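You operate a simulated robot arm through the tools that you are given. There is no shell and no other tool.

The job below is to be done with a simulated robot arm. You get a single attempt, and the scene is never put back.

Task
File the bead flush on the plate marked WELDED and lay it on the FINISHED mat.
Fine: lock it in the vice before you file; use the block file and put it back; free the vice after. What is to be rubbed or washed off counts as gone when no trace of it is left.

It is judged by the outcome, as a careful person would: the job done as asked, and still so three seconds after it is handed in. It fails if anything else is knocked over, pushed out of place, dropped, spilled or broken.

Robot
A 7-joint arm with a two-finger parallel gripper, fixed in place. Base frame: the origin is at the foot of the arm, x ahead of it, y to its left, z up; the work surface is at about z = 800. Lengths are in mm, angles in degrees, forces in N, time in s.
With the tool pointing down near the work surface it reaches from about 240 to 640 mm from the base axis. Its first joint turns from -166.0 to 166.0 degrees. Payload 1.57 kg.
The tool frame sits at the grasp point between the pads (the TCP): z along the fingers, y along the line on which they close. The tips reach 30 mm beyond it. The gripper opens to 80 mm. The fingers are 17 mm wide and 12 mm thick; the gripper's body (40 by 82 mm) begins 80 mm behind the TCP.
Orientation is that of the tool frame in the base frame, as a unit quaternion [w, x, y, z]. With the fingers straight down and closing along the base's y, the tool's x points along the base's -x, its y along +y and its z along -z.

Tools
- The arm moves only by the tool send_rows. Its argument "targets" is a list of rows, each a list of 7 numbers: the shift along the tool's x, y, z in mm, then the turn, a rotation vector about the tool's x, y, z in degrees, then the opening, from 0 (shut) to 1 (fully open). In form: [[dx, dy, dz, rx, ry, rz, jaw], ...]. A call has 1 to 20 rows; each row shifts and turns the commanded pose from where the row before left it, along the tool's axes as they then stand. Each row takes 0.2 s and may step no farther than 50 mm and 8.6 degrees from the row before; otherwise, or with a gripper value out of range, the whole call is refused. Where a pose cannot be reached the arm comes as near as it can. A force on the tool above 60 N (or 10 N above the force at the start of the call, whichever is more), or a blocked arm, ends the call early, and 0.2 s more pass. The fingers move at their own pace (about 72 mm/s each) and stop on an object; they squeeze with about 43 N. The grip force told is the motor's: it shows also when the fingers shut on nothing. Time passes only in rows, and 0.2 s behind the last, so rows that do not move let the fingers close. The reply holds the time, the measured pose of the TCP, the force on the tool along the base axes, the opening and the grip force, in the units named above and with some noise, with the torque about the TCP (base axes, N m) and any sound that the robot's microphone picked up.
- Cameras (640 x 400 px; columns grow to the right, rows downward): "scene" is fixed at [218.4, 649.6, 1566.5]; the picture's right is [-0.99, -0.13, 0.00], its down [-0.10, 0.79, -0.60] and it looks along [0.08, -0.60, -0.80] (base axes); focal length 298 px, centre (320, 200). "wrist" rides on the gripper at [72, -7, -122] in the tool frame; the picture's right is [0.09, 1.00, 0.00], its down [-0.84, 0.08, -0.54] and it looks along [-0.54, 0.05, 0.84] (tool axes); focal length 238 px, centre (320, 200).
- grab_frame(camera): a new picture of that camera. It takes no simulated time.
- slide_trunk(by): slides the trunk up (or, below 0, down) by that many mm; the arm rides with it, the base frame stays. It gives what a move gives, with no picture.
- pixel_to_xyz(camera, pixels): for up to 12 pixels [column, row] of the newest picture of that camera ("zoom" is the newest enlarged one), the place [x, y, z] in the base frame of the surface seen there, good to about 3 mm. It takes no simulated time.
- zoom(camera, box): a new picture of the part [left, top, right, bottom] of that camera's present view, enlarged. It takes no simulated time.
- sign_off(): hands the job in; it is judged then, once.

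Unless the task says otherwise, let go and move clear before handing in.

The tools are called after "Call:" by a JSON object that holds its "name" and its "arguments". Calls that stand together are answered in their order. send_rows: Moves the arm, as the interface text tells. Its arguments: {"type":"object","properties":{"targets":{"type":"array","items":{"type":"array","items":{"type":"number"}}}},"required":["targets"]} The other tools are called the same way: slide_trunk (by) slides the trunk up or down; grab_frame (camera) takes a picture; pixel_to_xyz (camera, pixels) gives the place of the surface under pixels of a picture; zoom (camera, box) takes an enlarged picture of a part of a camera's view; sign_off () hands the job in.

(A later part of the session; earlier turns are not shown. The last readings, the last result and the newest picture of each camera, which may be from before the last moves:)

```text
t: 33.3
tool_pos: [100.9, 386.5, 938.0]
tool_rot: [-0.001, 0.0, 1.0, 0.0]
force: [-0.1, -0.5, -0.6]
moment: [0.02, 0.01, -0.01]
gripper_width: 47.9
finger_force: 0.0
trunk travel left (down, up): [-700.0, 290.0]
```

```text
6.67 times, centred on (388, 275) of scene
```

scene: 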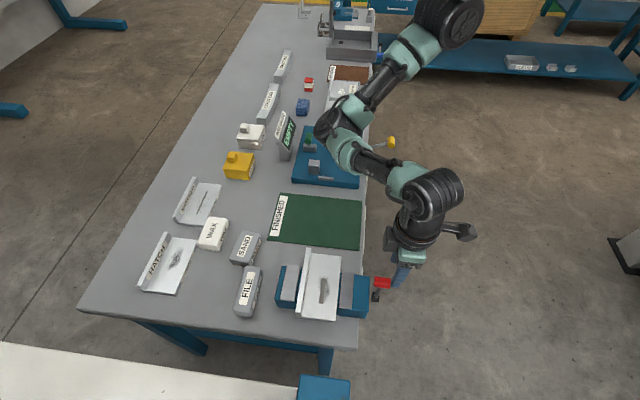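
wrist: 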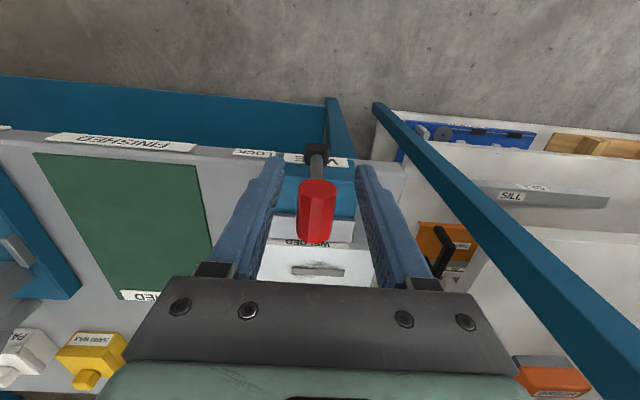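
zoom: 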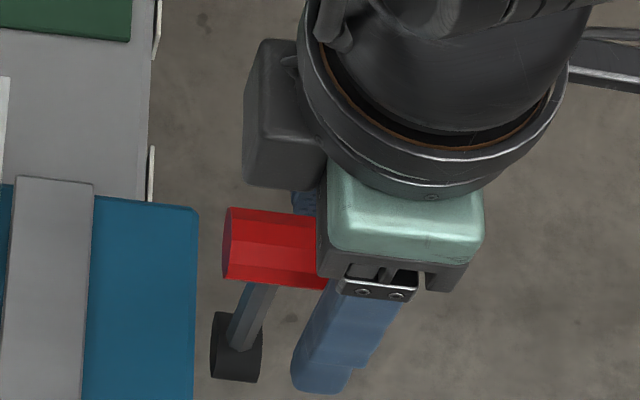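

The fingers straddle the knob's outer end with the rod clear of them. I'll close on it.

Call:
{"name": "send_rows", "arguments": {"targets": [[0, 0, 0, 0, 0, 0, 0.4], [0, 0, 0, 0, 0, 0, 0.3], [0, 0, 0, 0, 0, 0, 0.2], [0, 0, 0, 0, 0, 0, 0.2], [0, 0, 0, 0, 0, 0, 0.2]]}}

```text
t: 34.5
tool_pos: [101.6, 385.1, 936.8]
tool_rot: [-0.001, 0.0, 1.0, 0.0]
force: [0.2, -8.8, -3.3]
moment: [-0.11, -0.09, -0.18]
gripper_width: 23.0
finger_force: 35.2
trunk travel left (down, up): [-700.0, 290.0]
```

The knob is gripped (23 mm). I'll begin the arc toward LOCK (−y) and watch the forces.

Call:
{"name": "send_rows", "arguments": {"targets": [[0, -4.5, 0.1, 0, 0, 0, 0.2], [0, -4.5, 0.4, 0, 0, 0, 0.2], [0, -4.5, 0.6, 0, 0, 0, 0.2], [0, -4.5, 0.8, 0, 0, 0, 0.2], [0, 0, 0, 0, 0, 0, 0.2]]}}

Call:
{"name": "grab_frame", "arguments": {"camera": "wrist"}}

```text
t: 35.7
tool_pos: [100.4, 368.4, 936.0]
tool_rot: [-0.001, 0.0, 1.0, 0.0]
force: [3.4, -1.6, 12.6]
moment: [0.02, -0.07, 0.18]
gripper_width: 22.7
finger_force: 35.4
trunk travel left (down, up): [-700.0, 290.0]
```

```text
taken
```

wrist: 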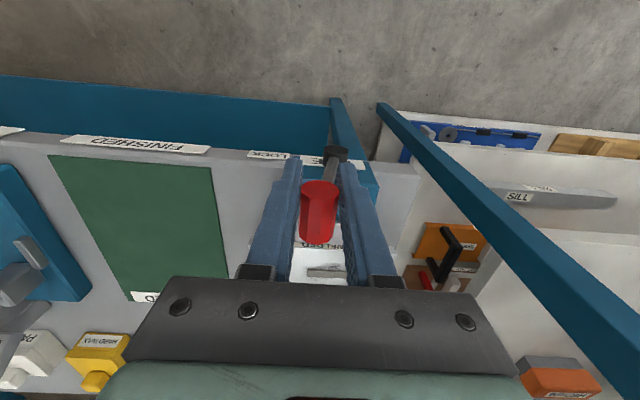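

It moves freely: the knob is about 12° over with little force. I'll continue along the arc.

Call:
{"name": "send_rows", "arguments": {"targets": [[0, -8.8, 2, 0, 0, 0, 0.2], [0, -8.5, 3, 0, 0, 0, 0.2], [0, -8.1, 4, 0, 0, 0, 0.2], [0, -7.6, 5, 0, 0, 0, 0.2], [0, 0, 0, 0, 0, 0, 0.2]]}}

```text
t: 36.9
tool_pos: [101.1, 335.8, 920.3]
tool_rot: [-0.002, 0.001, 1.0, 0.0]
force: [5.6, 3.6, -0.4]
moment: [0.26, 0.07, -0.07]
gripper_width: 23.0
finger_force: 35.4
trunk travel left (down, up): [-700.0, 290.0]
```

It's at about 36°, following cleanly with forces under 6 N. I'll continue.

Call:
{"name": "send_rows", "arguments": {"targets": [[0, -7.1, 5.7, 0, 0, 0, 0.2], [0, -6.4, 6.4, 0, 0, 0, 0.2], [0, -5.7, 7.1, 0, 0, 0, 0.2], [0, -5, 7.6, 0, 0, 0, 0.2], [0, 0, 0, 0, 0, 0, 0.2]]}}

Call:
{"name": "grab_frame", "arguments": {"camera": "wrist"}}

Call:
{"name": "grab_frame", "arguments": {"camera": "scene"}}

```text
t: 38.1
tool_pos: [100.4, 309.7, 895.7]
tool_rot: [-0.002, -0.002, 1.0, 0.0]
force: [-4.9, -18.4, 12.8]
moment: [-0.02, 0.58, -0.17]
gripper_width: 22.6
finger_force: 35.5
trunk travel left (down, up): [-700.0, 290.0]
```

```text
taken
```

wrist: 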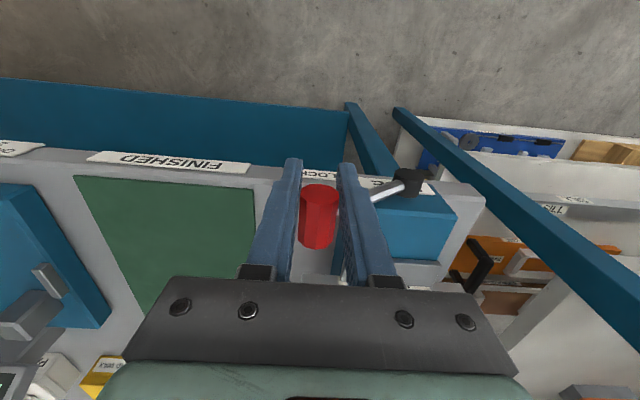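

```text
taken
```

scene: 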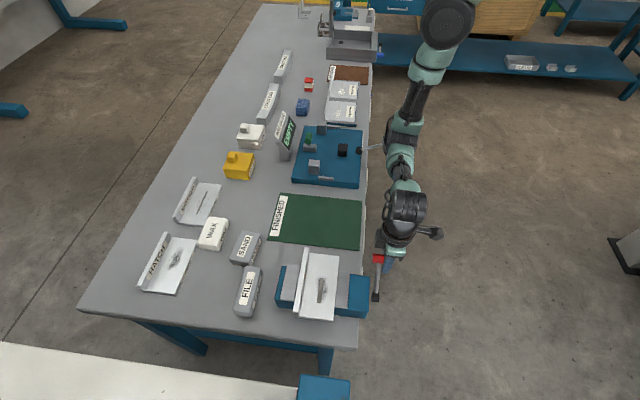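

The lever is at about 60°; the force is mostly radial (about 20 N outward), so my arc is slightly tight. I'll zoom on the vice to see the jaw state.

Call:
{"name": "zoom", "arguments": {"camera": "scene", "box": [264, 235, 408, 325]}}

Call:
{"name": "pixel_to_xyz", "arguments": {"camera": "wrist", "pixels": [[407, 183], [385, 192], [318, 200], [370, 200], [408, 172]]}}

```text
4.44 times, centred on (336, 280) of scene
```

zoom: 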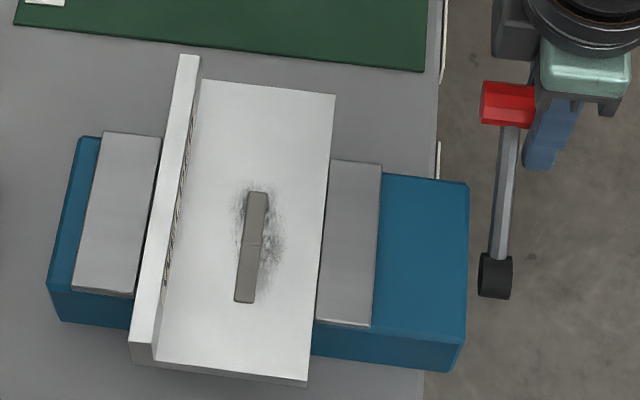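

```text
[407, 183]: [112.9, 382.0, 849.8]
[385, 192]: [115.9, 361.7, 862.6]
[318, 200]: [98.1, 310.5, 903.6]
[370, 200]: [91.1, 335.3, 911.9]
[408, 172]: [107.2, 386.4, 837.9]
```

The moving jaw has closed nearly onto the plate. I'll continue toward horizontal on a slightly wider arc.

Call:
{"name": "send_rows", "arguments": {"targets": [[0, -3.5, 4.7, 0, 0, 0, 0.2], [0, -3.2, 4.7, 0, 0, 0, 0.2], [0, -1.8, 4.4, 0, 0, 0, 0.2], [0, -1.6, 4.4, 0, 0, 0, 0.2], [0, 0, 0, 0, 0, 0, 0.2]]}}

Call:
{"name": "zoom", "arguments": {"camera": "scene", "box": [264, 235, 408, 325]}}

```text
t: 39.3
tool_pos: [100.1, 298.9, 876.0]
tool_rot: [-0.001, 0.0, 1.0, 0.001]
force: [-6.7, -18.5, 9.9]
moment: [0.26, -0.2, -0.33]
gripper_width: 22.8
finger_force: 35.8
trunk travel left (down, up): [-700.0, 290.0]
```

```text
4.44 times, centred on (336, 280) of scene
```

zoom: 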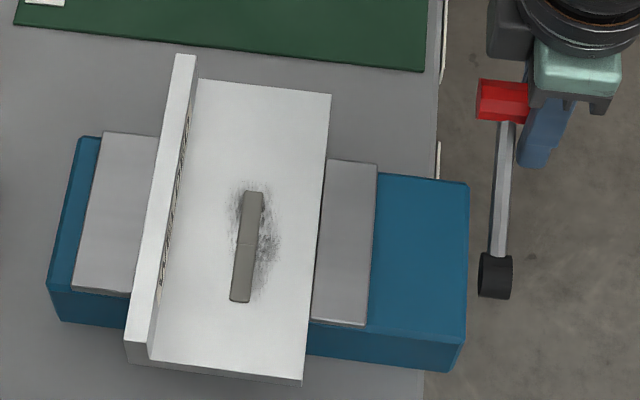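

The plate is being pushed up to the fixed jaw; forces are steady. I'll continue down to horizontal.

Call:
{"name": "send_rows", "arguments": {"targets": [[0, -2, 4.5, 0, 0, 0, 0.2], [0, -1.5, 4.5, 0, 0, 0, 0.2], [0, -1, 4.6, 0, 0, 0, 0.2], [0, -0.7, 4.6, 0, 0, 0, 0.2], [0, 0, 0, 0, 0, 0, 0.2]]}}

Call:
{"name": "zoom", "arguments": {"camera": "scene", "box": [264, 235, 408, 325]}}

```text
t: 40.5
tool_pos: [101.3, 294.4, 857.5]
tool_rot: [0.0, 0.0, 1.0, -0.001]
force: [-6.0, -21.6, 5.3]
moment: [0.13, 0.36, -0.33]
gripper_width: 23.2
finger_force: 35.4
trunk travel left (down, up): [-700.0, 290.0]
```

```text
4.44 times, centred on (336, 280) of scene
```

zoom: 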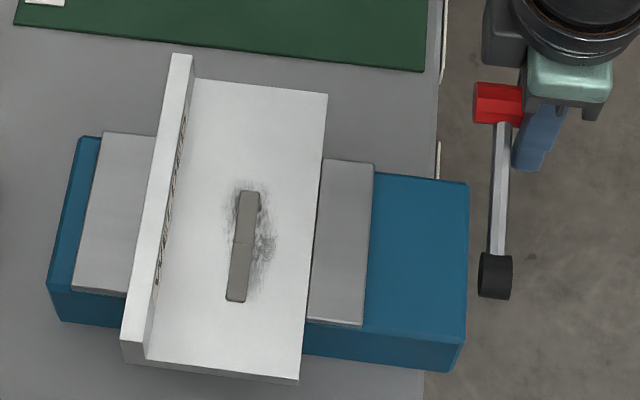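

Still moving, about 85° over. I'll ease outward a little and push on down to the stop.

Call:
{"name": "send_rows", "arguments": {"targets": [[0, -2, 4.6, 0, 0, 0, 0.2], [0, -1, 4.6, 0, 0, 0, 0.2], [0, 0, 0, 0, 0, 0, 0.2]]}}

Call:
{"name": "zoom", "arguments": {"camera": "scene", "box": [264, 235, 408, 325]}}

Call:
{"name": "grab_frame", "arguments": {"camera": "wrist"}}

```text
t: 41.3
tool_pos: [99.9, 291.7, 849.7]
tool_rot: [0.0, 0.001, 1.0, -0.001]
force: [0.1, -18.4, 3.8]
moment: [0.15, -0.03, 0.01]
gripper_width: 23.0
finger_force: 35.4
trunk travel left (down, up): [-700.0, 290.0]
```

```text
4.44 times, centred on (336, 280) of scene
```

zoom: 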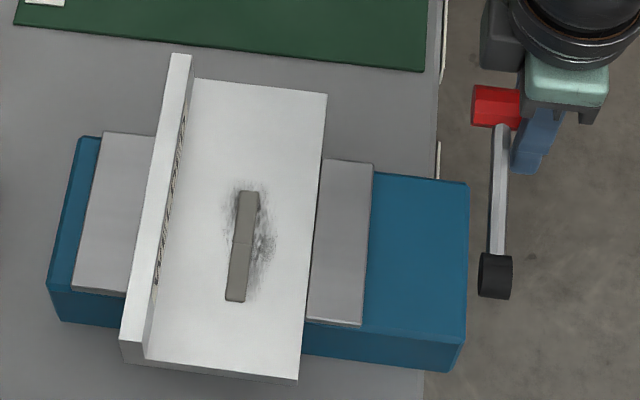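

```text
taken
```

wrist: 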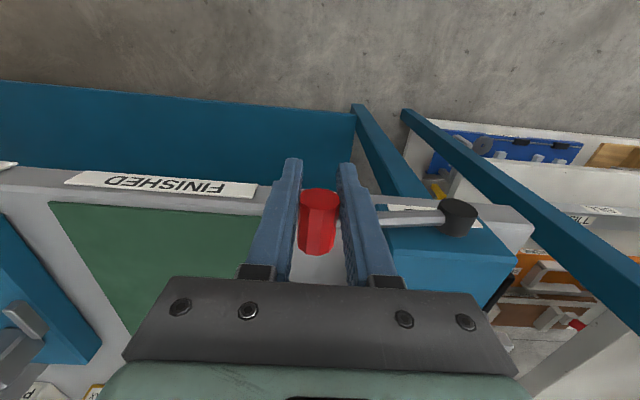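

The lever is nearly horizontal. I'll push a few millimetres more to find the stop.

Call:
{"name": "send_rows", "arguments": {"targets": [[0, -1, 4, 0, 0, 0, 0.2], [0, 0, 4, 0, 0, 0, 0.2], [0, 0, 0, 0, 0, 0, 0.2]]}}

Call:
{"name": "zoom", "arguments": {"camera": "scene", "box": [264, 235, 408, 325]}}

```text
t: 42.1
tool_pos: [100.5, 289.3, 839.6]
tool_rot: [-0.001, 0.0, 1.0, -0.001]
force: [-0.8, -15.6, -1.7]
moment: [0.01, -0.33, -0.04]
gripper_width: 22.6
finger_force: 35.4
trunk travel left (down, up): [-700.0, 290.0]
```

```text
4.44 times, centred on (336, 280) of scene
```

zoom: 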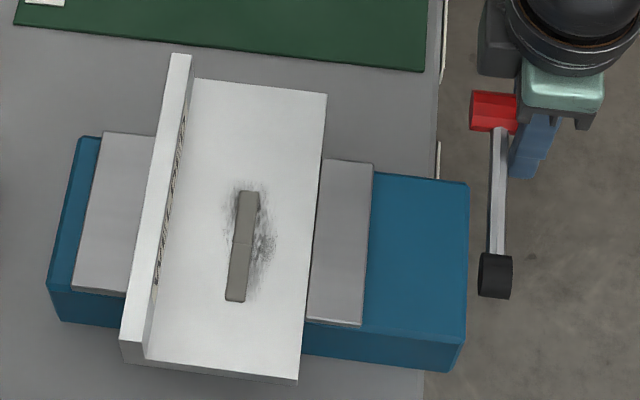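

Call:
{"name": "pixel_to_xyz", "arguments": {"camera": "zoom", "pixels": [[492, 110], [490, 98], [498, 140], [497, 190], [496, 240], [496, 262], [340, 200], [322, 170], [310, 310], [318, 200], [441, 180], [447, 40]]}}

Call:
{"name": "grab_frame", "arguments": {"camera": "wrist"}}

```text
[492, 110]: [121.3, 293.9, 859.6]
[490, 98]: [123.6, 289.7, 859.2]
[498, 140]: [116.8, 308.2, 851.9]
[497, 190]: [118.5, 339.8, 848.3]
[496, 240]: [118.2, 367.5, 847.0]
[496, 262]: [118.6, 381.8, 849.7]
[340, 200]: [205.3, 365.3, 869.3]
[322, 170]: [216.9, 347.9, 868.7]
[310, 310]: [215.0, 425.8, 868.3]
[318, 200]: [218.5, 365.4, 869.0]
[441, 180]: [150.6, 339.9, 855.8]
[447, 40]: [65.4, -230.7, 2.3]
```

```text
taken
```

wrist: 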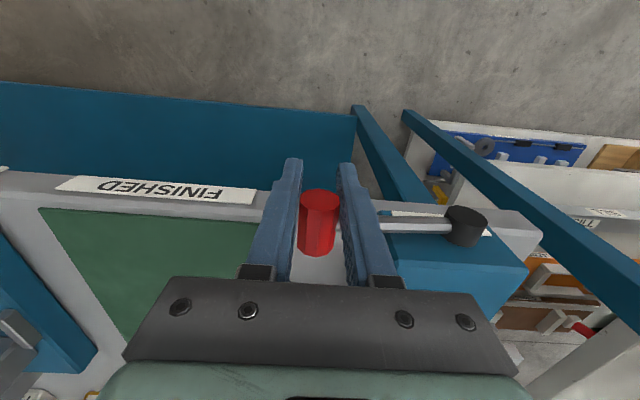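

The rod reads level (z≈847–850 along its length) and the knob has slid up in my grip, so the lever is probably at its stop. I'll press down slightly more to confirm before letting go.

Call:
{"name": "send_rows", "arguments": {"targets": [[0, 0, 3, 0, 0, 0, 0.2], [0, 0, 3, 0, 0, 0, 0.2]]}}

Call:
{"name": "zoom", "arguments": {"camera": "scene", "box": [300, 235, 396, 295]}}

Call:
{"name": "pixel_to_xyz", "arguments": {"camera": "zoom", "pixels": [[495, 165], [490, 150], [500, 210], [500, 300], [498, 380]]}}

```text
t: 42.7
tool_pos: [100.4, 290.3, 835.3]
tool_rot: [-0.001, 0.0, 1.0, 0.001]
force: [1.9, -17.7, 1.7]
moment: [0.17, 0.07, -0.07]
gripper_width: 22.4
finger_force: 35.2
trunk travel left (down, up): [-700.0, 290.0]
```

```text
6.67 times, centred on (348, 265) of scene
```

zoom: 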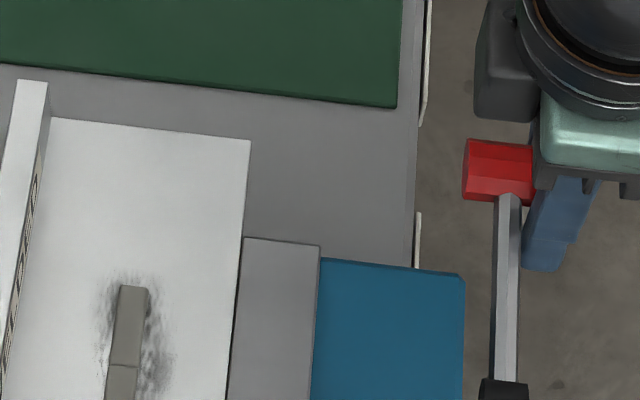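

```text
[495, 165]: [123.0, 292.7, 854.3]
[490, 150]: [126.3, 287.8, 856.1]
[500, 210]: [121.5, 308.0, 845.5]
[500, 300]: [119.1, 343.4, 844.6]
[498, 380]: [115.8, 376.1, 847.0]
```

The knob dropped a little further with no resistance, and the rod is now level. I'll keep pressing down until it actually stops.

Call:
{"name": "send_rows", "arguments": {"targets": [[0, 0, 4, 0, 0, 0, 0.2], [0, 0, 4, 0, 0, 0, 0.2], [0, 0, 0, 0, 0, 0, 0.2]]}}

Call:
{"name": "zoom", "arguments": {"camera": "scene", "box": [300, 235, 396, 295]}}

Call:
{"name": "pixel_to_xyz", "arguments": {"camera": "zoom", "pixels": [[495, 165], [490, 150], [500, 210], [500, 300], [498, 380]]}}

```text
t: 43.5
tool_pos: [100.8, 289.4, 830.1]
tool_rot: [-0.001, 0.0, 1.0, 0.001]
force: [2.2, -20.9, 26.1]
moment: [0.14, 0.06, -0.06]
gripper_width: 22.4
finger_force: 35.6
trunk travel left (down, up): [-700.0, 290.0]
```

```text
6.67 times, centred on (348, 265) of scene
```

zoom: 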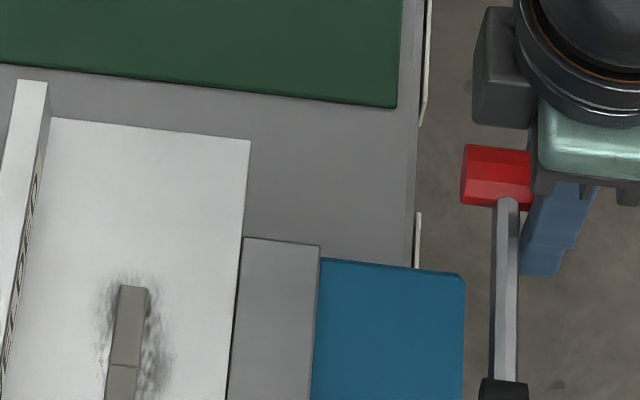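

```text
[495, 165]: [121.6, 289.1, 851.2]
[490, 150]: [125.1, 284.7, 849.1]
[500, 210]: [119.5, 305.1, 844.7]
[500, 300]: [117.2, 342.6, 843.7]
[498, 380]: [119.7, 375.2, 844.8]
```

The vertical force jumped to 26 N, so the lever is at its stop. I'll let go and rise.

Call:
{"name": "send_rows", "arguments": {"targets": [[0, 0, -4, 0, 0, 0, 0.2], [0, 0, 0, 0, 0, 0, 0.5], [0, 0, 0, 0, 0, 0, 0.5], [0, 0, 0, 0, 0, 0, 0.5], [0, 0, -15, 0, 0, 0, 0.5], [0, 0, -25, 0, 0, 0, 0.5], [0, 0, -30, 0, 0, 0, 0.5], [0, 0, -40, 0, 0, 0, 0.5], [0, 0, -40, 0, 0, 0, 0.5], [0, 0, 0, 0, 0, 0, 0.5]]}}

Call:
{"name": "grab_frame", "arguments": {"camera": "wrist"}}

Call:
{"name": "grab_frame", "arguments": {"camera": "scene"}}

```text
t: 45.7
tool_pos: [103.7, 291.5, 982.7]
tool_rot: [0.0, 0.001, 1.0, 0.0]
force: [0.7, 0.4, 0.5]
moment: [0.0, 0.0, -0.03]
gripper_width: 40.1
finger_force: 0.1
trunk travel left (down, up): [-700.0, 290.0]
```

```text
taken
```

wrist: 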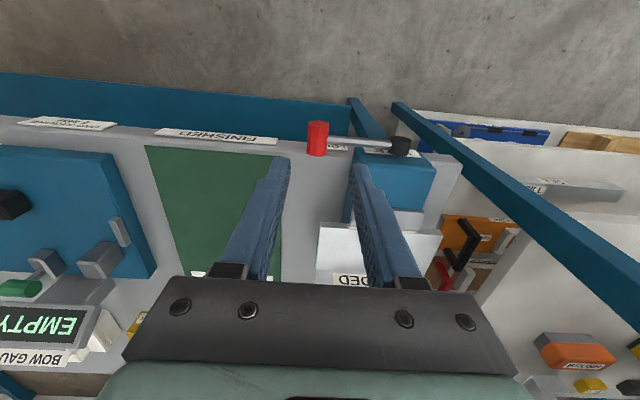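

```text
taken
```

scene: 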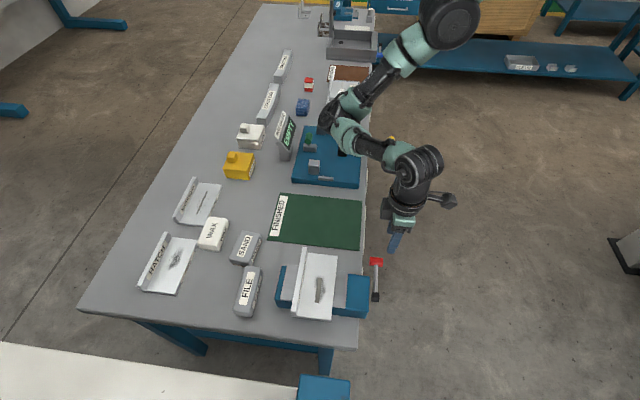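

The lever stays level at LOCK. Now I'll measure the bead on the clamped plate and the FILE block.

Call:
{"name": "zoom", "arguments": {"camera": "scene", "box": [270, 235, 382, 325]}}

Call:
{"name": "pixel_to_xyz", "arguments": {"camera": "zoom", "pixels": [[288, 250], [270, 370], [278, 320], [262, 320], [292, 320], [345, 200], [170, 130], [330, 250], [340, 250], [100, 330], [200, 450], [345, 330]]}}

Call:
{"name": "zoom", "arguments": {"camera": "scene", "box": [216, 255, 280, 325]}}

```text
4.44 times, centred on (326, 280) of scene
```

zoom: 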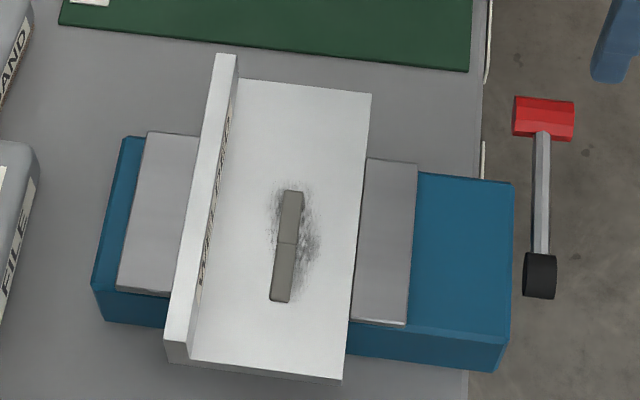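

```text
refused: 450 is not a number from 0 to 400
```

```text
5.71 times, centred on (248, 290) of scene
```

zoom: 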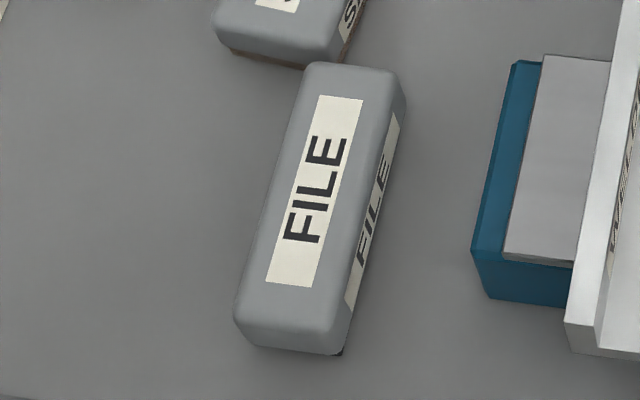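

Call:
{"name": "pixel_to_xyz", "arguments": {"camera": "zoom", "pixels": [[318, 72], [392, 80], [250, 310], [335, 330], [315, 190], [275, 190], [360, 190], [345, 348], [240, 335], [408, 110], [290, 335], [355, 75]]}}

Call:
{"name": "zoom", "arguments": {"camera": "scene", "box": [270, 235, 414, 325]}}

Call:
{"name": "pixel_to_xyz", "arguments": {"camera": "zoom", "pixels": [[292, 198], [278, 295], [286, 245], [277, 245], [296, 245], [365, 110], [240, 85], [350, 340], [195, 355], [178, 340], [225, 60], [320, 300]]}}

```text
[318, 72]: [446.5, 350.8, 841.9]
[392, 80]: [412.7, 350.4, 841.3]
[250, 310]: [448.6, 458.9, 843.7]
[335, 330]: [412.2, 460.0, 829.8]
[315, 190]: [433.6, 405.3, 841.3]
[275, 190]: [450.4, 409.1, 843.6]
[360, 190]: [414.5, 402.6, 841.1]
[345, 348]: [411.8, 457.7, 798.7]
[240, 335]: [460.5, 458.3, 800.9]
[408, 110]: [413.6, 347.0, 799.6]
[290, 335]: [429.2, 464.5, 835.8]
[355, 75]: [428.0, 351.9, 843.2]
```

```text
4.44 times, centred on (342, 280) of scene
```

zoom: 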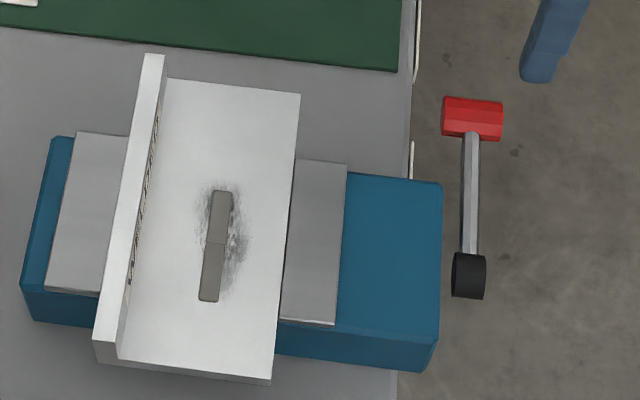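

```text
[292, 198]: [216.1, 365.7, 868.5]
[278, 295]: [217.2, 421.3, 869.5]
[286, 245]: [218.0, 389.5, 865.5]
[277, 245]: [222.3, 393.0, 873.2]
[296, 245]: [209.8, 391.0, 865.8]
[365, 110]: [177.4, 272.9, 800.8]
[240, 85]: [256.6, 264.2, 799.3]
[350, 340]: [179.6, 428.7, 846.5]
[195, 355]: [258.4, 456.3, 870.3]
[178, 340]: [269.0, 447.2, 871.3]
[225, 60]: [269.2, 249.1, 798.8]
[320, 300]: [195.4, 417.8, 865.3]
```

Call:
{"name": "pixel_to_xyz", "arguments": {"camera": "zoom", "pixels": [[223, 196], [209, 296], [216, 245], [207, 245], [226, 245], [296, 110], [168, 85], [272, 360], [118, 345], [100, 340], [152, 60], [180, 320]]}}

Call:
{"name": "pixel_to_xyz", "arguments": {"camera": "scene", "pixels": [[248, 290], [241, 290], [258, 290], [248, 275], [244, 305], [254, 275], [247, 310]]}}

```text
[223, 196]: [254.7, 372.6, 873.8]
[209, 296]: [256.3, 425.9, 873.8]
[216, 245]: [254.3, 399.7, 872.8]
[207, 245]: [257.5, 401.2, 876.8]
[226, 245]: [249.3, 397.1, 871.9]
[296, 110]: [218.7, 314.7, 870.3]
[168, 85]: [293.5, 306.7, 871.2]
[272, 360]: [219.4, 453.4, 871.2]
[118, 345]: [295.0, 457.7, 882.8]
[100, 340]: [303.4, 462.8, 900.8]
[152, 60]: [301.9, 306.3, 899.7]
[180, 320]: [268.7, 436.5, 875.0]
```

```text
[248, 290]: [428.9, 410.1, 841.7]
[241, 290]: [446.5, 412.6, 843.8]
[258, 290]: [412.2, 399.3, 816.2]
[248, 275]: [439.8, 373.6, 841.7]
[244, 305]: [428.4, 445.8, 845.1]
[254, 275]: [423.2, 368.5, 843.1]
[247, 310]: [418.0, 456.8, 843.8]
```

Measured: bead at x 249–258, y 372–427 with plate top z≈872, and flange inner face at x≈296. The FILE block is x 411–452, y 348–463, top z≈843, lying along y. I'll head toward the file at height, then turn the tool to close along x.

Call:
{"name": "send_rows", "arguments": {"targets": [[-25, 3, 0, 0, 0, 0, 0.8], [-25, 3, 0, 0, 0, 0, 0.8], [-25, 3, 0, 0, 0, 0, 0.8], [-25, 3, 0, 0, 0, 0, 0.8], [-25, 3, 0, 0, 0, 0, 0.8], [-25, 3, 0, 0, 0, 0, 0.8], [-25, 3, 0, 0, 0, 0, 0.8], [-25, 3, 0, 0, 0, 0, 0.8], [-25, 3, 0, 0, 0, 0, 0.8], [-25, 3, 0, 0, 0, 0, 0.8], [-25, 3, 0, 0, 0, 0, 0.8], [-25, 3, 0, 0, 0, 0, 0.8], [0, 0, 0, 0, 0, 0, 0.8]]}}

```text
t: 48.5
tool_pos: [402.2, 332.3, 981.2]
tool_rot: [-0.001, -0.001, 1.0, 0.001]
force: [0.4, 0.1, -0.6]
moment: [-0.01, 0.02, 0.03]
gripper_width: 63.9
finger_force: 0.0
trunk travel left (down, up): [-700.0, 290.0]
```

Clear at (402,332,981). Now the +90° turn in place.

Call:
{"name": "send_rows", "arguments": {"targets": [[0, 0, 0, 0, 0, 8.2, 0.8], [0, 0, 0, 0, 0, 8.2, 0.8], [0, 0, 0, 0, 0, 8.2, 0.8], [0, 0, 0, 0, 0, 8.2, 0.8], [0, 0, 0, 0, 0, 8.2, 0.8], [0, 0, 0, 0, 0, 8.2, 0.8], [0, 0, 0, 0, 0, 8.2, 0.8], [0, 0, 0, 0, 0, 8.2, 0.8], [0, 0, 0, 0, 0, 8.2, 0.8], [0, 0, 0, 0, 0, 8.2, 0.8], [0, 0, 0, 0, 0, 8, 0.8], [20, 8, 0, 0, 0, 0, 0.8], [20, 8, 10, 0, 0, 0, 0.8], [20, 8, 20, 0, 0, 0, 0.8], [13, 5, 20, 0, 0, 0, 0.8], [0, 0, 0, 0, 0, 0, 0.8]]}}

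Call:
{"name": "grab_frame", "arguments": {"camera": "wrist"}}

Call:
{"name": "grab_frame", "arguments": {"camera": "scene"}}

```text
t: 51.9
tool_pos: [427.3, 399.6, 930.1]
tool_rot: [-0.001, 0.707, 0.707, 0.0]
force: [1.0, -0.2, 0.1]
moment: [0.01, -0.01, -0.02]
gripper_width: 63.9
finger_force: 0.1
trunk travel left (down, up): [-700.0, 290.0]
```

```text
taken
```

wrist: 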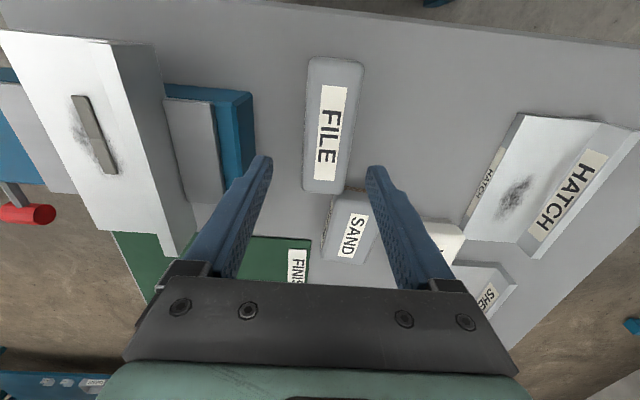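

```text
taken
```

scene: 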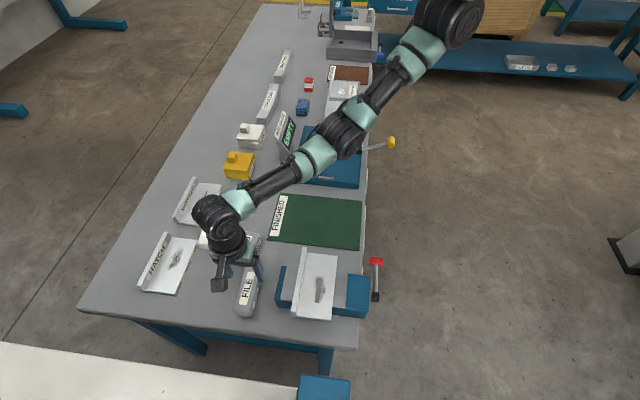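

Reachable at (427,400,930) with the FILE block between the fingers in the wrist view (332,125). I'll measure its edges from here.

Call:
{"name": "zoom", "arguments": {"camera": "wrist", "box": [256, 40, 416, 240]}}

Call:
{"name": "pixel_to_xyz", "arguments": {"camera": "wrist", "pixels": [[312, 62], [358, 66], [308, 175], [338, 180], [306, 120], [352, 120], [332, 120], [335, 63], [322, 182], [303, 183], [345, 190], [348, 150]]}}

```text
2.00 times, centred on (336, 140) of wrist
```

zoom: 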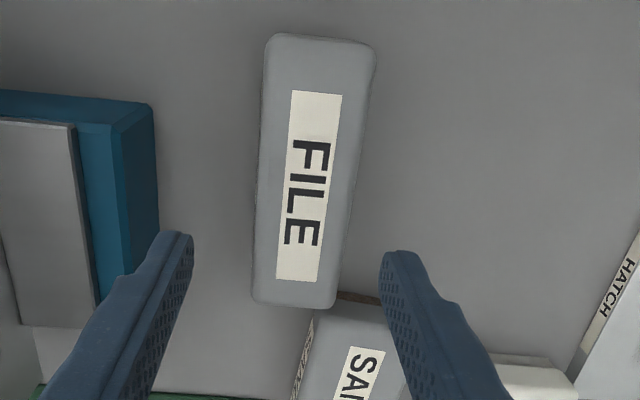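

```text
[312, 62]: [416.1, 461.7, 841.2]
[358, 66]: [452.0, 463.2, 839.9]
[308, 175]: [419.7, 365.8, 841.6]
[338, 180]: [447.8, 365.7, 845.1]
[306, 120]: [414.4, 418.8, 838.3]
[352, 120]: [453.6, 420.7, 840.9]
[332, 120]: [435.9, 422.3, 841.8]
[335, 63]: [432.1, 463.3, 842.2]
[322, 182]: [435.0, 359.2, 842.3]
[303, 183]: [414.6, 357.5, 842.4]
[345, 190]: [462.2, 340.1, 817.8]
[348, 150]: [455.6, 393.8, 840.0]
```

The file is centred at about (434,408), 40 wide. I'll centre on it and lower to TCP z≈845, so the tips sit 15 mm above the table.

Call:
{"name": "send_rows", "arguments": {"targets": [[8, 6.5, 15, 0, 0, 0, 0.8], [0, 0, 20, 0, 0, 0, 0.8], [0, 0, 20, 0, 0, 0, 0.8], [0, 0, 20, 0, 0, 0, 0.8], [0, 0, 10, 0, 0, 0, 0.8], [0, 0, 0, 0, 0, 0, 0.8]]}}

Call:
{"name": "grab_frame", "arguments": {"camera": "wrist"}}

```text
t: 53.3
tool_pos: [429.2, 402.9, 849.5]
tool_rot: [-0.002, 0.707, 0.707, 0.0]
force: [0.2, 0.4, -0.2]
moment: [0.03, 0.01, 0.04]
gripper_width: 63.8
finger_force: 0.0
out of reach, approached as far as the arm can: row 4, 5
trunk travel left (down, up): [-700.0, 290.0]
```

```text
taken
```

wrist: 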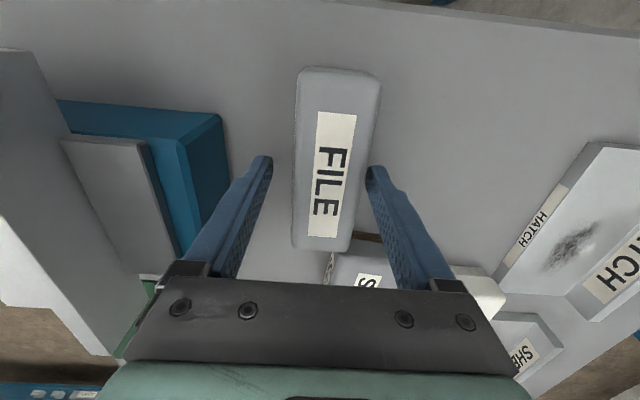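

I'm a few millimetres short at (429,403,849.5), a reach limit with the trunk raised. I'll lift 80 mm, slide the trunk down 60, and then approach again.

Call:
{"name": "send_rows", "arguments": {"targets": [[0, 0, -20, 0, 0, 0, 0.8], [0, 0, -30, 0, 0, 0, 0.8], [0, 0, -30, 0, 0, 0, 0.8], [0, 0, 0, 0, 0, 0, 0.8]]}}

Call:
{"name": "slide_trunk", "arguments": {"by": -60}}

```text
t: 54.3
tool_pos: [427.7, 404.5, 927.0]
tool_rot: [-0.002, 0.707, 0.707, 0.0]
force: [-0.1, -0.1, 0.8]
moment: [0.03, 0.01, -0.02]
gripper_width: 64.0
finger_force: 0.1
trunk travel left (down, up): [-700.0, 290.0]
```

```text
t: 55.3
tool_pos: [427.0, 405.6, 867.0]
tool_rot: [-0.002, 0.707, 0.707, 0.0]
force: [-0.1, 0.1, -0.2]
moment: [0.01, 0.01, 0.02]
gripper_width: 64.2
finger_force: 0.2
trunk travel left (down, up): [-640.0, 350.0]
```

Now at (427,406,867) with fingers flanking the file. I'll centre and lower to 845.

Call:
{"name": "send_rows", "arguments": {"targets": [[1, 4, 0, 0, 0, 0, 0.8], [1, 3, 4, 0, 0, 0, 0.8], [0, 0, 9, 0, 0, 0, 0.8], [0, 0, 9, 0, 0, 0, 0.8], [0, 0, 0, 0, 0, 0, 0.8]]}}

Call:
{"name": "grab_frame", "arguments": {"camera": "wrist"}}

```text
t: 56.5
tool_pos: [436.0, 407.7, 843.9]
tool_rot: [-0.002, 0.707, 0.707, 0.0]
force: [-0.3, 0.2, 0.1]
moment: [0.02, 0.04, 0.0]
gripper_width: 63.8
finger_force: 0.0
trunk travel left (down, up): [-640.0, 350.0]
```

```text
taken
```

wrist: 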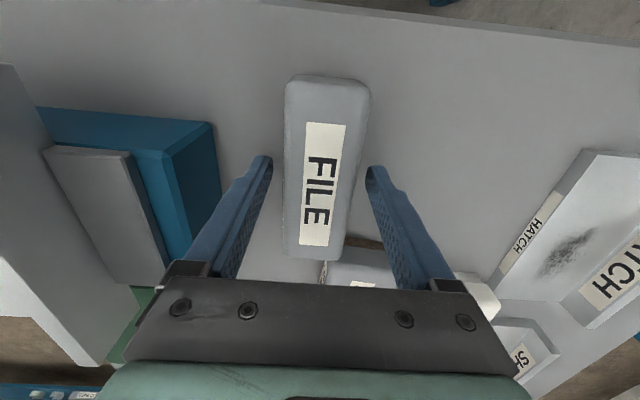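

The file is centred at the TCP row (columns 284–362 around 321). I'll close on it.

Call:
{"name": "send_rows", "arguments": {"targets": [[0, 0, 0, 0, 0, 0, 0.65], [0, 0, 0, 0, 0, 0, 0.55], [0, 0, 0, 0, 0, 0, 0.45], [0, 0, 0, 0, 0, 0, 0.4], [0, 0, 0, 0, 0, 0, 0.4]]}}

Call:
{"name": "grab_frame", "arguments": {"camera": "wrist"}}

```text
t: 57.7
tool_pos: [435.1, 407.3, 844.7]
tool_rot: [-0.002, 0.707, 0.707, 0.0]
force: [-1.4, 0.2, 0.3]
moment: [-0.08, -0.05, -0.01]
gripper_width: 43.4
finger_force: 42.3
trunk travel left (down, up): [-640.0, 350.0]
```

```text
taken
```

wrist: 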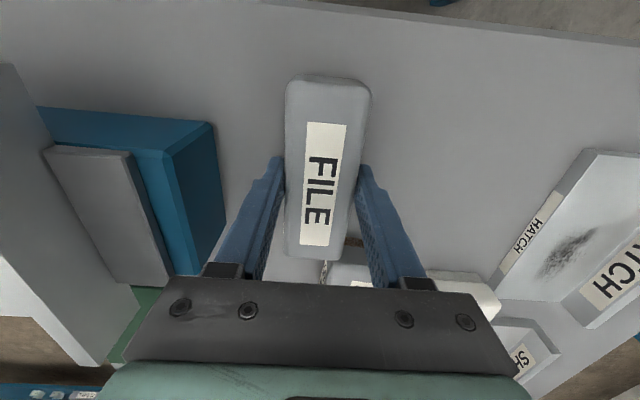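

The file is firmly held (43.4 mm, 42 N) at TCP (435.1,407.3,844.7), which is the place to return it to. I'll lift and raise the trunk again.

Call:
{"name": "send_rows", "arguments": {"targets": [[0, 0, -5, 0, 0, 0, 0.4], [0, 0, -15, 0, 0, 0, 0.4], [0, 0, -20, 0, 0, 0, 0.4], [0, 0, 0, 0, 0, 0, 0.4]]}}

Call:
{"name": "slide_trunk", "arguments": {"by": 70}}

Call:
{"name": "grab_frame", "arguments": {"camera": "wrist"}}

```text
t: 58.7
tool_pos: [437.8, 409.1, 885.4]
tool_rot: [-0.002, 0.706, 0.708, 0.0]
force: [-0.7, -0.6, -3.7]
moment: [0.04, 0.02, 0.01]
gripper_width: 43.2
finger_force: 43.3
trunk travel left (down, up): [-640.0, 350.0]
```

```text
t: 59.8
tool_pos: [437.5, 407.7, 956.1]
tool_rot: [-0.002, 0.707, 0.707, -0.001]
force: [0.5, 0.0, -3.4]
moment: [-0.02, 0.01, 0.03]
gripper_width: 43.5
finger_force: 42.9
trunk travel left (down, up): [-710.0, 280.0]
```

```text
taken
```

wrist: 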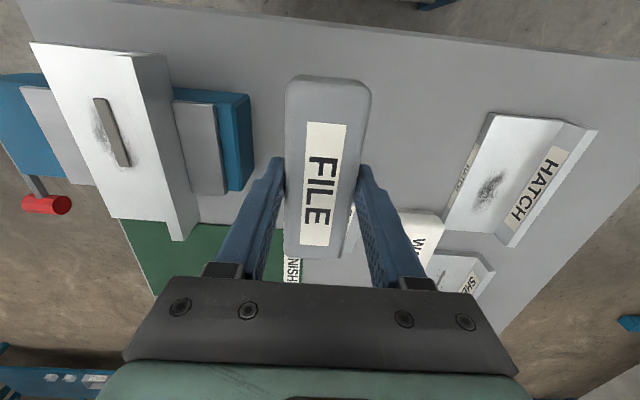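

I'll raise slightly and carry the file over the flange to above the bead at (254,398).

Call:
{"name": "send_rows", "arguments": {"targets": [[0, 0, -15, 0, 0, 0, 0.4], [-1, -20, 0, 0, 0, 0, 0.4], [-1, -25, 0, 0, 0, 0, 0.4], [-1, -25, 0, 0, 0, 0, 0.4], [-1, -25, 0, 0, 0, 0, 0.4], [-1, -25, 0, 0, 0, 0, 0.4], [-1, -25, 0, 0, 0, 0, 0.4], [-2, -20, 0, 0, 0, 0, 0.4], [-2, -18, 0, 0, 0, 0, 0.4], [0, 0, 0, 0, 0, 0, 0.4]]}}

Call:
{"name": "grab_frame", "arguments": {"camera": "wrist"}}

Call:
{"name": "zoom", "arguments": {"camera": "scene", "box": [260, 220, 404, 320]}}

```text
t: 62.0
tool_pos: [255.9, 398.3, 971.9]
tool_rot: [-0.002, 0.707, 0.707, 0.0]
force: [-0.1, -0.7, -3.8]
moment: [0.02, 0.01, 0.0]
gripper_width: 43.7
finger_force: 43.1
trunk travel left (down, up): [-710.0, 280.0]
```

```text
taken
```

wrist: 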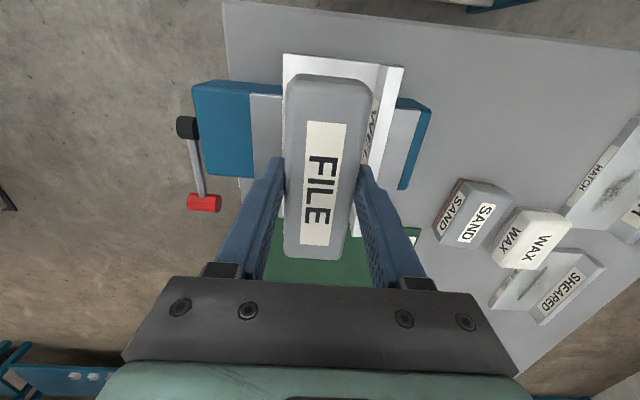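

```text
4.00 times, centred on (332, 270) of scene
```

zoom: 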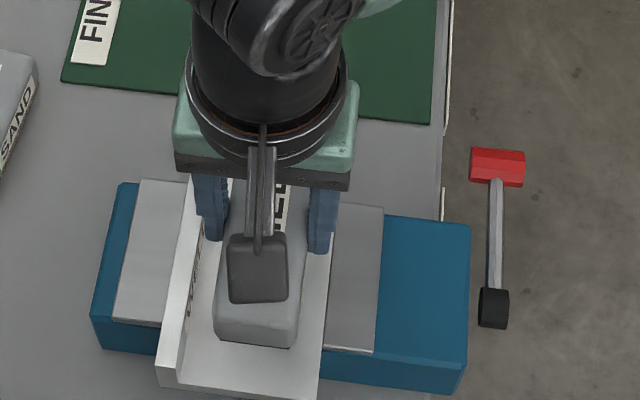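

The file is over the bead, with the outer finger about 6 mm from the flange. I'll shift 2.5 mm away from the flange and descend most of the way.

Call:
{"name": "send_rows", "arguments": {"targets": [[0, -2.5, 10, 0, 0, 0, 0.4], [0, 0, 12, 0, 0, 0, 0.4], [0, 0, 12, 0, 0, 0, 0.4], [0, 0, 8, 0, 0, 0, 0.4], [0, 0, 0, 0, 0, 0, 0.4]]}}

Call:
{"name": "grab_frame", "arguments": {"camera": "wrist"}}

```text
t: 63.2
tool_pos: [250.0, 400.0, 929.4]
tool_rot: [-0.002, 0.706, 0.708, 0.0]
force: [-0.3, 0.1, -4.2]
moment: [0.03, 0.01, 0.04]
gripper_width: 43.4
finger_force: 42.9
trunk travel left (down, up): [-710.0, 280.0]
```

```text
taken
```

wrist: 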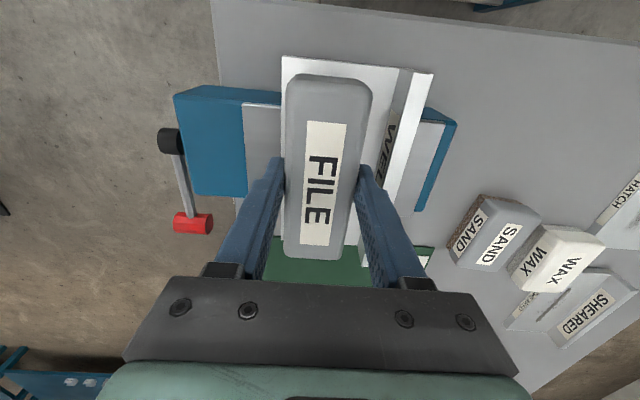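

Position (250,400,929), clear on both sides. I'll lower gently until contact.

Call:
{"name": "send_rows", "arguments": {"targets": [[0, 1, 3, 0, 0, 0, 0.4], [0, 0, 2, 0, 0, 0, 0.4], [0, 0, 2, 0, 0, 0, 0.4], [0, 0, 0, 0, 0, 0, 0.4]]}}

```text
t: 64.2
tool_pos: [252.8, 396.6, 923.1]
tool_rot: [-0.001, 0.707, 0.707, -0.001]
force: [-0.4, 0.2, -3.4]
moment: [0.01, 0.02, 0.03]
gripper_width: 43.4
finger_force: 42.8
trunk travel left (down, up): [-710.0, 280.0]
```

Call:
{"name": "send_rows", "arguments": {"targets": [[0, 0, 1.5, 0, 0, 0, 0.4], [0, 0, 1.5, 0, 0, 0, 0.4], [0, 0, 0, 0, 0, 0, 0.4]]}}

```text
t: 65.0
tool_pos: [251.5, 397.4, 919.8]
tool_rot: [-0.002, 0.707, 0.708, 0.0]
force: [0.9, 0.3, -3.8]
moment: [-0.01, 0.0, 0.02]
gripper_width: 43.5
finger_force: 42.4
trunk travel left (down, up): [-710.0, 280.0]
```

Still no contact at z 919.8. I'll continue down in 1 mm steps.

Call:
{"name": "send_rows", "arguments": {"targets": [[0, 0, 1, 0, 0, 0, 0.4], [0, 0, 1, 0, 0, 0, 0.4], [0, 0, 0, 0, 0, 0, 0.4]]}}

```text
t: 65.8
tool_pos: [251.7, 397.5, 917.1]
tool_rot: [-0.002, 0.707, 0.707, -0.001]
force: [0.0, 0.5, -3.7]
moment: [0.02, -0.02, 0.02]
gripper_width: 43.6
finger_force: 43.4
trunk travel left (down, up): [-710.0, 280.0]
```

Call:
{"name": "send_rows", "arguments": {"targets": [[0, 0, 1, 0, 0, 0, 0.4], [0, 0, 1, 0, 0, 0, 0.4], [0, 0, 0, 0, 0, 0, 0.4]]}}

Call:
{"name": "zoom", "arguments": {"camera": "scene", "box": [260, 220, 404, 320]}}

```text
t: 66.6
tool_pos: [252.0, 397.7, 917.1]
tool_rot: [-0.001, 0.707, 0.707, 0.0]
force: [0.9, 1.6, -0.7]
moment: [-0.15, -0.06, 0.03]
gripper_width: 43.4
finger_force: 43.1
trunk travel left (down, up): [-710.0, 280.0]
```

```text
4.00 times, centred on (332, 270) of scene
```

zoom: 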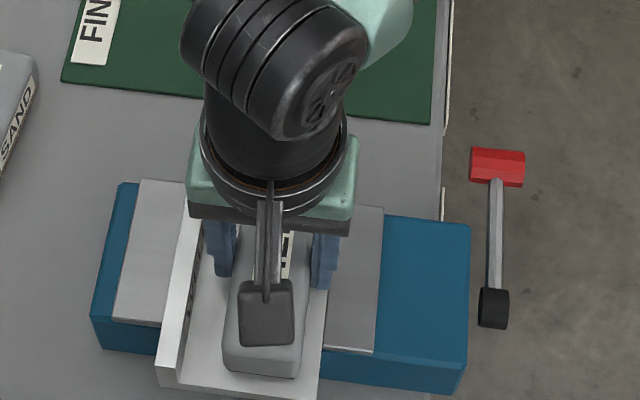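

Contact has begun (force −3.8 → −0.7). I'll press a bit more and make the first short strokes along y.

Call:
{"name": "send_rows", "arguments": {"targets": [[0, 0, 1, 0, 0, 0, 0.4], [0, 0, 1, 0, 0, 0, 0.4], [8, 0, 0, 0, 0, 0, 0.4], [8, 0, 0, 0, 0, 0, 0.4], [8, 0, 0, 0, 0, 0, 0.4], [-8, 0, 0, 0, 0, 0, 0.4], [-8, 0, 0, 0, 0, 0, 0.4], [-8, 0, 0, 0, 0, 0, 0.4], [-8, 0, 0, 0, 0, 0, 0.4], [-8, 0, 0, 0, 0, 0, 0.4], [-8, 0, 0, 0, 0, 0, 0.4], [8, 0, 0, 0, 0, 0, 0.4], [8, 0, 0, 0, 0, 0, 0.4], [8, 0, 0, 0, 0, 0, 0.4]]}}

```text
t: 69.6
tool_pos: [252.4, 394.6, 915.7]
tool_rot: [0.0, 0.708, 0.706, 0.0]
force: [1.2, -9.2, 21.9]
moment: [-1.16, -0.15, 0.0]
gripper_width: 43.7
finger_force: 42.9
trunk travel left (down, up): [-710.0, 280.0]
```

Pressing about 25 N with the strokes moving freely. I'll continue with longer strokes.

Call:
{"name": "send_rows", "arguments": {"targets": [[12, 0, 0, 0, 0, 0, 0.4], [12, 0, 0, 0, 0, 0, 0.4], [-12, 0, 0, 0, 0, 0, 0.4], [-12, 0, 0, 0, 0, 0, 0.4], [-12, 0, 0, 0, 0, 0, 0.4], [-12, 0, 0, 0, 0, 0, 0.4], [12, 0, 0, 0, 0, 0, 0.4], [12, 0, 0, 0, 0, 0, 0.4], [12, 0, 0, 0, 0, 0, 0.4], [12, 0, 0, 0, 0, 0, 0.4], [-12, 0, 0, 0, 0, 0, 0.4], [-12, 0, 0, 0, 0, 0, 0.4], [-12, 0, 0, 0, 0, 0, 0.4], [-12, 0, 0, 0, 0, 0, 0.4], [12, 0, 0, 0, 0, 0, 0.4], [12, 0, 0, 0, 0, 0, 0.4]]}}

```text
t: 73.0
tool_pos: [253.7, 395.6, 915.6]
tool_rot: [-0.001, 0.708, 0.707, 0.0]
force: [1.6, -6.8, 21.5]
moment: [-1.18, -0.1, 0.0]
gripper_width: 43.7
finger_force: 43.1
trunk travel left (down, up): [-710.0, 280.0]
```

Force and pose are steady. I'll do another set of strokes and then look.

Call:
{"name": "send_rows", "arguments": {"targets": [[12, 0, 0.3, 0, 0, 0, 0.4], [12, 0, 0, 0, 0, 0, 0.4], [-12, 0, 0, 0, 0, 0, 0.4], [-12, 0, 0, 0, 0, 0, 0.4], [-12, 0, 0, 0, 0, 0, 0.4], [-12, 0, 0, 0, 0, 0, 0.4], [12, 0, 0, 0, 0, 0, 0.4], [12, 0, 0, 0, 0, 0, 0.4], [12, 0, 0, 0, 0, 0, 0.4], [12, 0, 0, 0, 0, 0, 0.4], [-12, 0, 0, 0, 0, 0, 0.4], [-12, 0, 0, 0, 0, 0, 0.4], [-12, 0, 0, 0, 0, 0, 0.4], [-12, 0, 0, 0, 0, 0, 0.4], [12, 0, 0, 0, 0, 0, 0.4], [12, 0, 0, 0, 0, 0, 0.4]]}}

Call:
{"name": "send_rows", "arguments": {"targets": [[0, 0, -10, 0, 0, 0, 0.4], [0, 0, -20, 0, 0, 0, 0.4], [0, 0, -20, 0, 0, 0, 0.4], [-20, 0, 0, 0, 0, 0, 0.4], [-20, 0, 0, 0, 0, 0, 0.4], [-20, 0, 0, 0, 0, 0, 0.4], [-20, 0, 0, 0, 0, 0, 0.4], [-20, 0, 0, 0, 0, 0, 0.4], [0, 0, 0, 0, 0, 0, 0.4]]}}

Call:
{"name": "zoom", "arguments": {"camera": "scene", "box": [276, 225, 388, 315]}}

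Call:
{"name": "grab_frame", "arguments": {"camera": "wrist"}}

```text
t: 76.4
tool_pos: [251.1, 396.4, 914.2]
tool_rot: [-0.001, 0.707, 0.707, 0.0]
force: [2.3, -4.5, 18.2]
moment: [-1.11, -0.16, -0.02]
gripper_width: 43.4
finger_force: 43.0
trunk travel left (down, up): [-710.0, 280.0]
```

```text
t: 78.4
tool_pos: [252.3, 297.7, 962.1]
tool_rot: [-0.002, 0.706, 0.708, -0.001]
force: [0.6, 0.6, -3.4]
moment: [-0.01, -0.04, 0.0]
gripper_width: 43.7
finger_force: 43.0
out of reach, approached as far as the arm can: row 3
trunk travel left (down, up): [-710.0, 280.0]
```

```text
4.44 times, centred on (332, 270) of scene
```

zoom: 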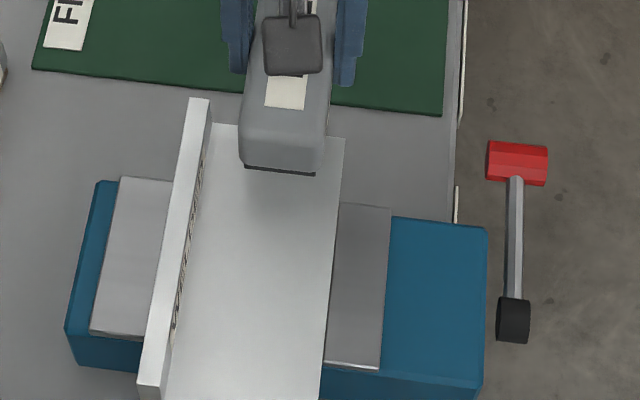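

```text
taken
```

wrist: 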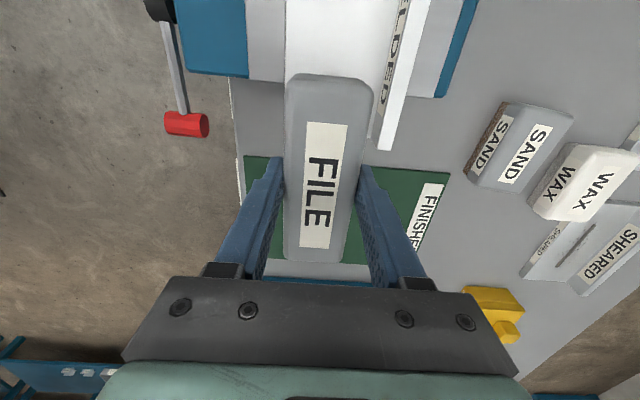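

The plate looks bare where the bead and its soot were. I'll enlarge it strongly to check for any trace.

Call:
{"name": "zoom", "arguments": {"camera": "scene", "box": [300, 255, 364, 315]}}

Call:
{"name": "zoom", "arguments": {"camera": "scene", "box": [308, 280, 348, 305]}}

Call:
{"name": "zoom", "arguments": {"camera": "wrist", "box": [270, 0, 430, 100]}}

```text
6.67 times, centred on (332, 285) of scene
```

zoom: 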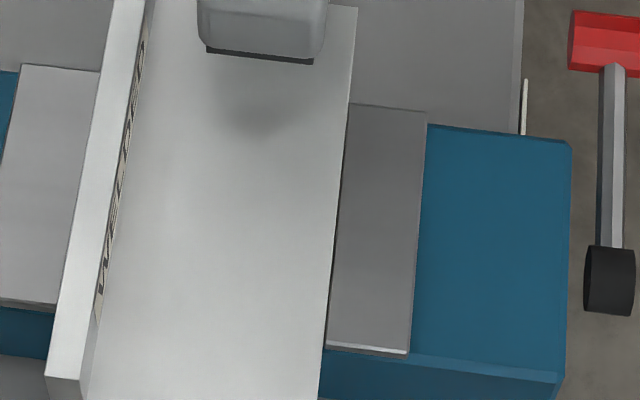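

```text
16.00 times, centred on (328, 292) of scene
```

zoom: 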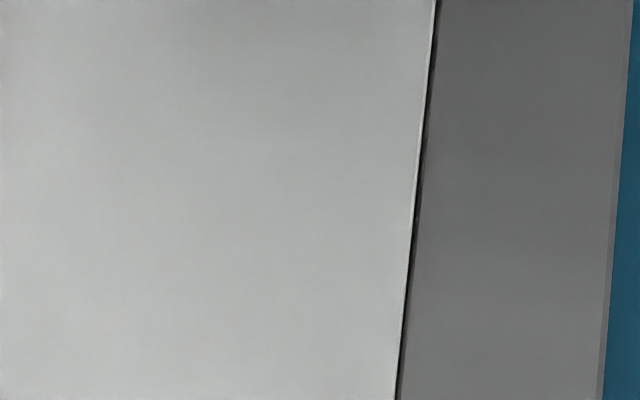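

```text
4.00 times, centred on (350, 50) of wrist
```

zoom: 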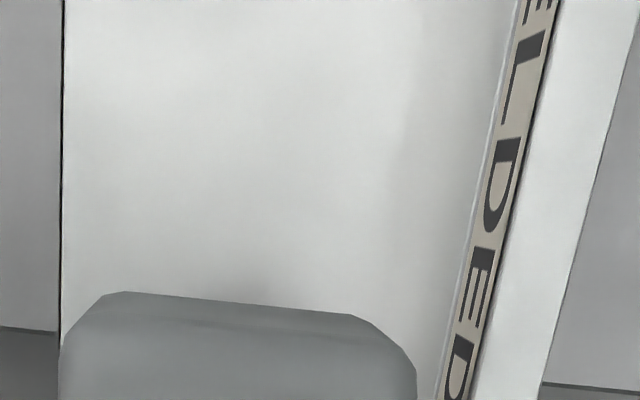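

No trace in the enlarged views so far. I'll carry the file back, rising as I cross over the flange, then take another look at the bare plate.

Call:
{"name": "send_rows", "arguments": {"targets": [[0, 20, -2, 0, 0, 0, 0.4], [5, 20, -3, 0, 0, 0, 0.4], [10, 20, -3, 0, 0, 0, 0.4], [15, 20, -3, 0, 0, 0, 0.4], [15, 20, 0, 0, 0, 0, 0.4], [15, 20, 0, 0, 0, 0, 0.4], [15, 20, 0, 0, 0, 0, 0.4], [15, 20, 0, 0, 0, 0, 0.4], [15, 20, 0, 0, 0, 0, 0.4], [5, 4, 0, 0, 0, 0, 0.4], [0, 0, 0, 0, 0, 0, 0.4]]}}

Call:
{"name": "grab_frame", "arguments": {"camera": "wrist"}}

Call:
{"name": "zoom", "arguments": {"camera": "scene", "box": [284, 235, 380, 325]}}

```text
t: 80.8
tool_pos: [437.9, 407.7, 973.0]
tool_rot: [-0.002, 0.707, 0.707, -0.001]
force: [0.3, 0.3, -4.0]
moment: [-0.02, 0.01, 0.0]
gripper_width: 43.5
finger_force: 43.2
trunk travel left (down, up): [-710.0, 280.0]
```

```text
taken
```

wrist: 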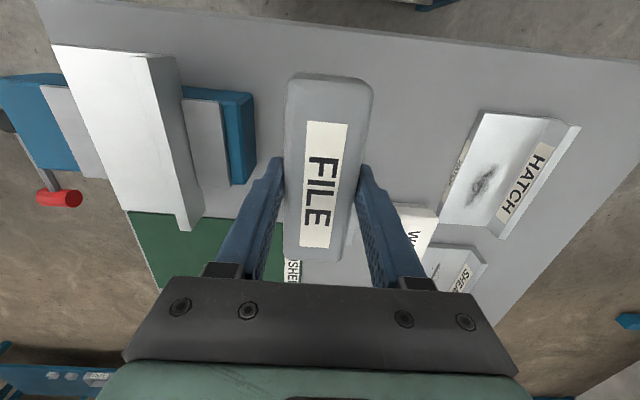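

```text
4.44 times, centred on (332, 280) of scene
```

zoom: 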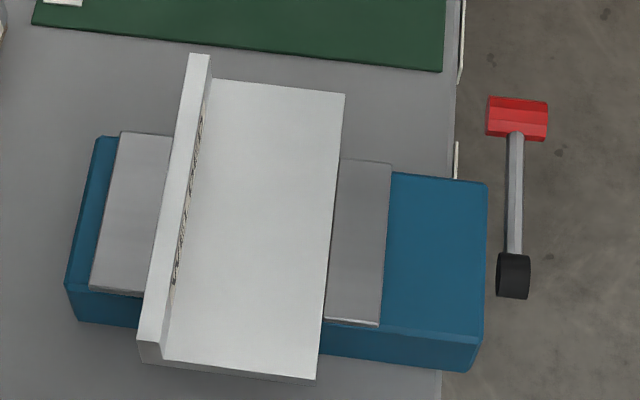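

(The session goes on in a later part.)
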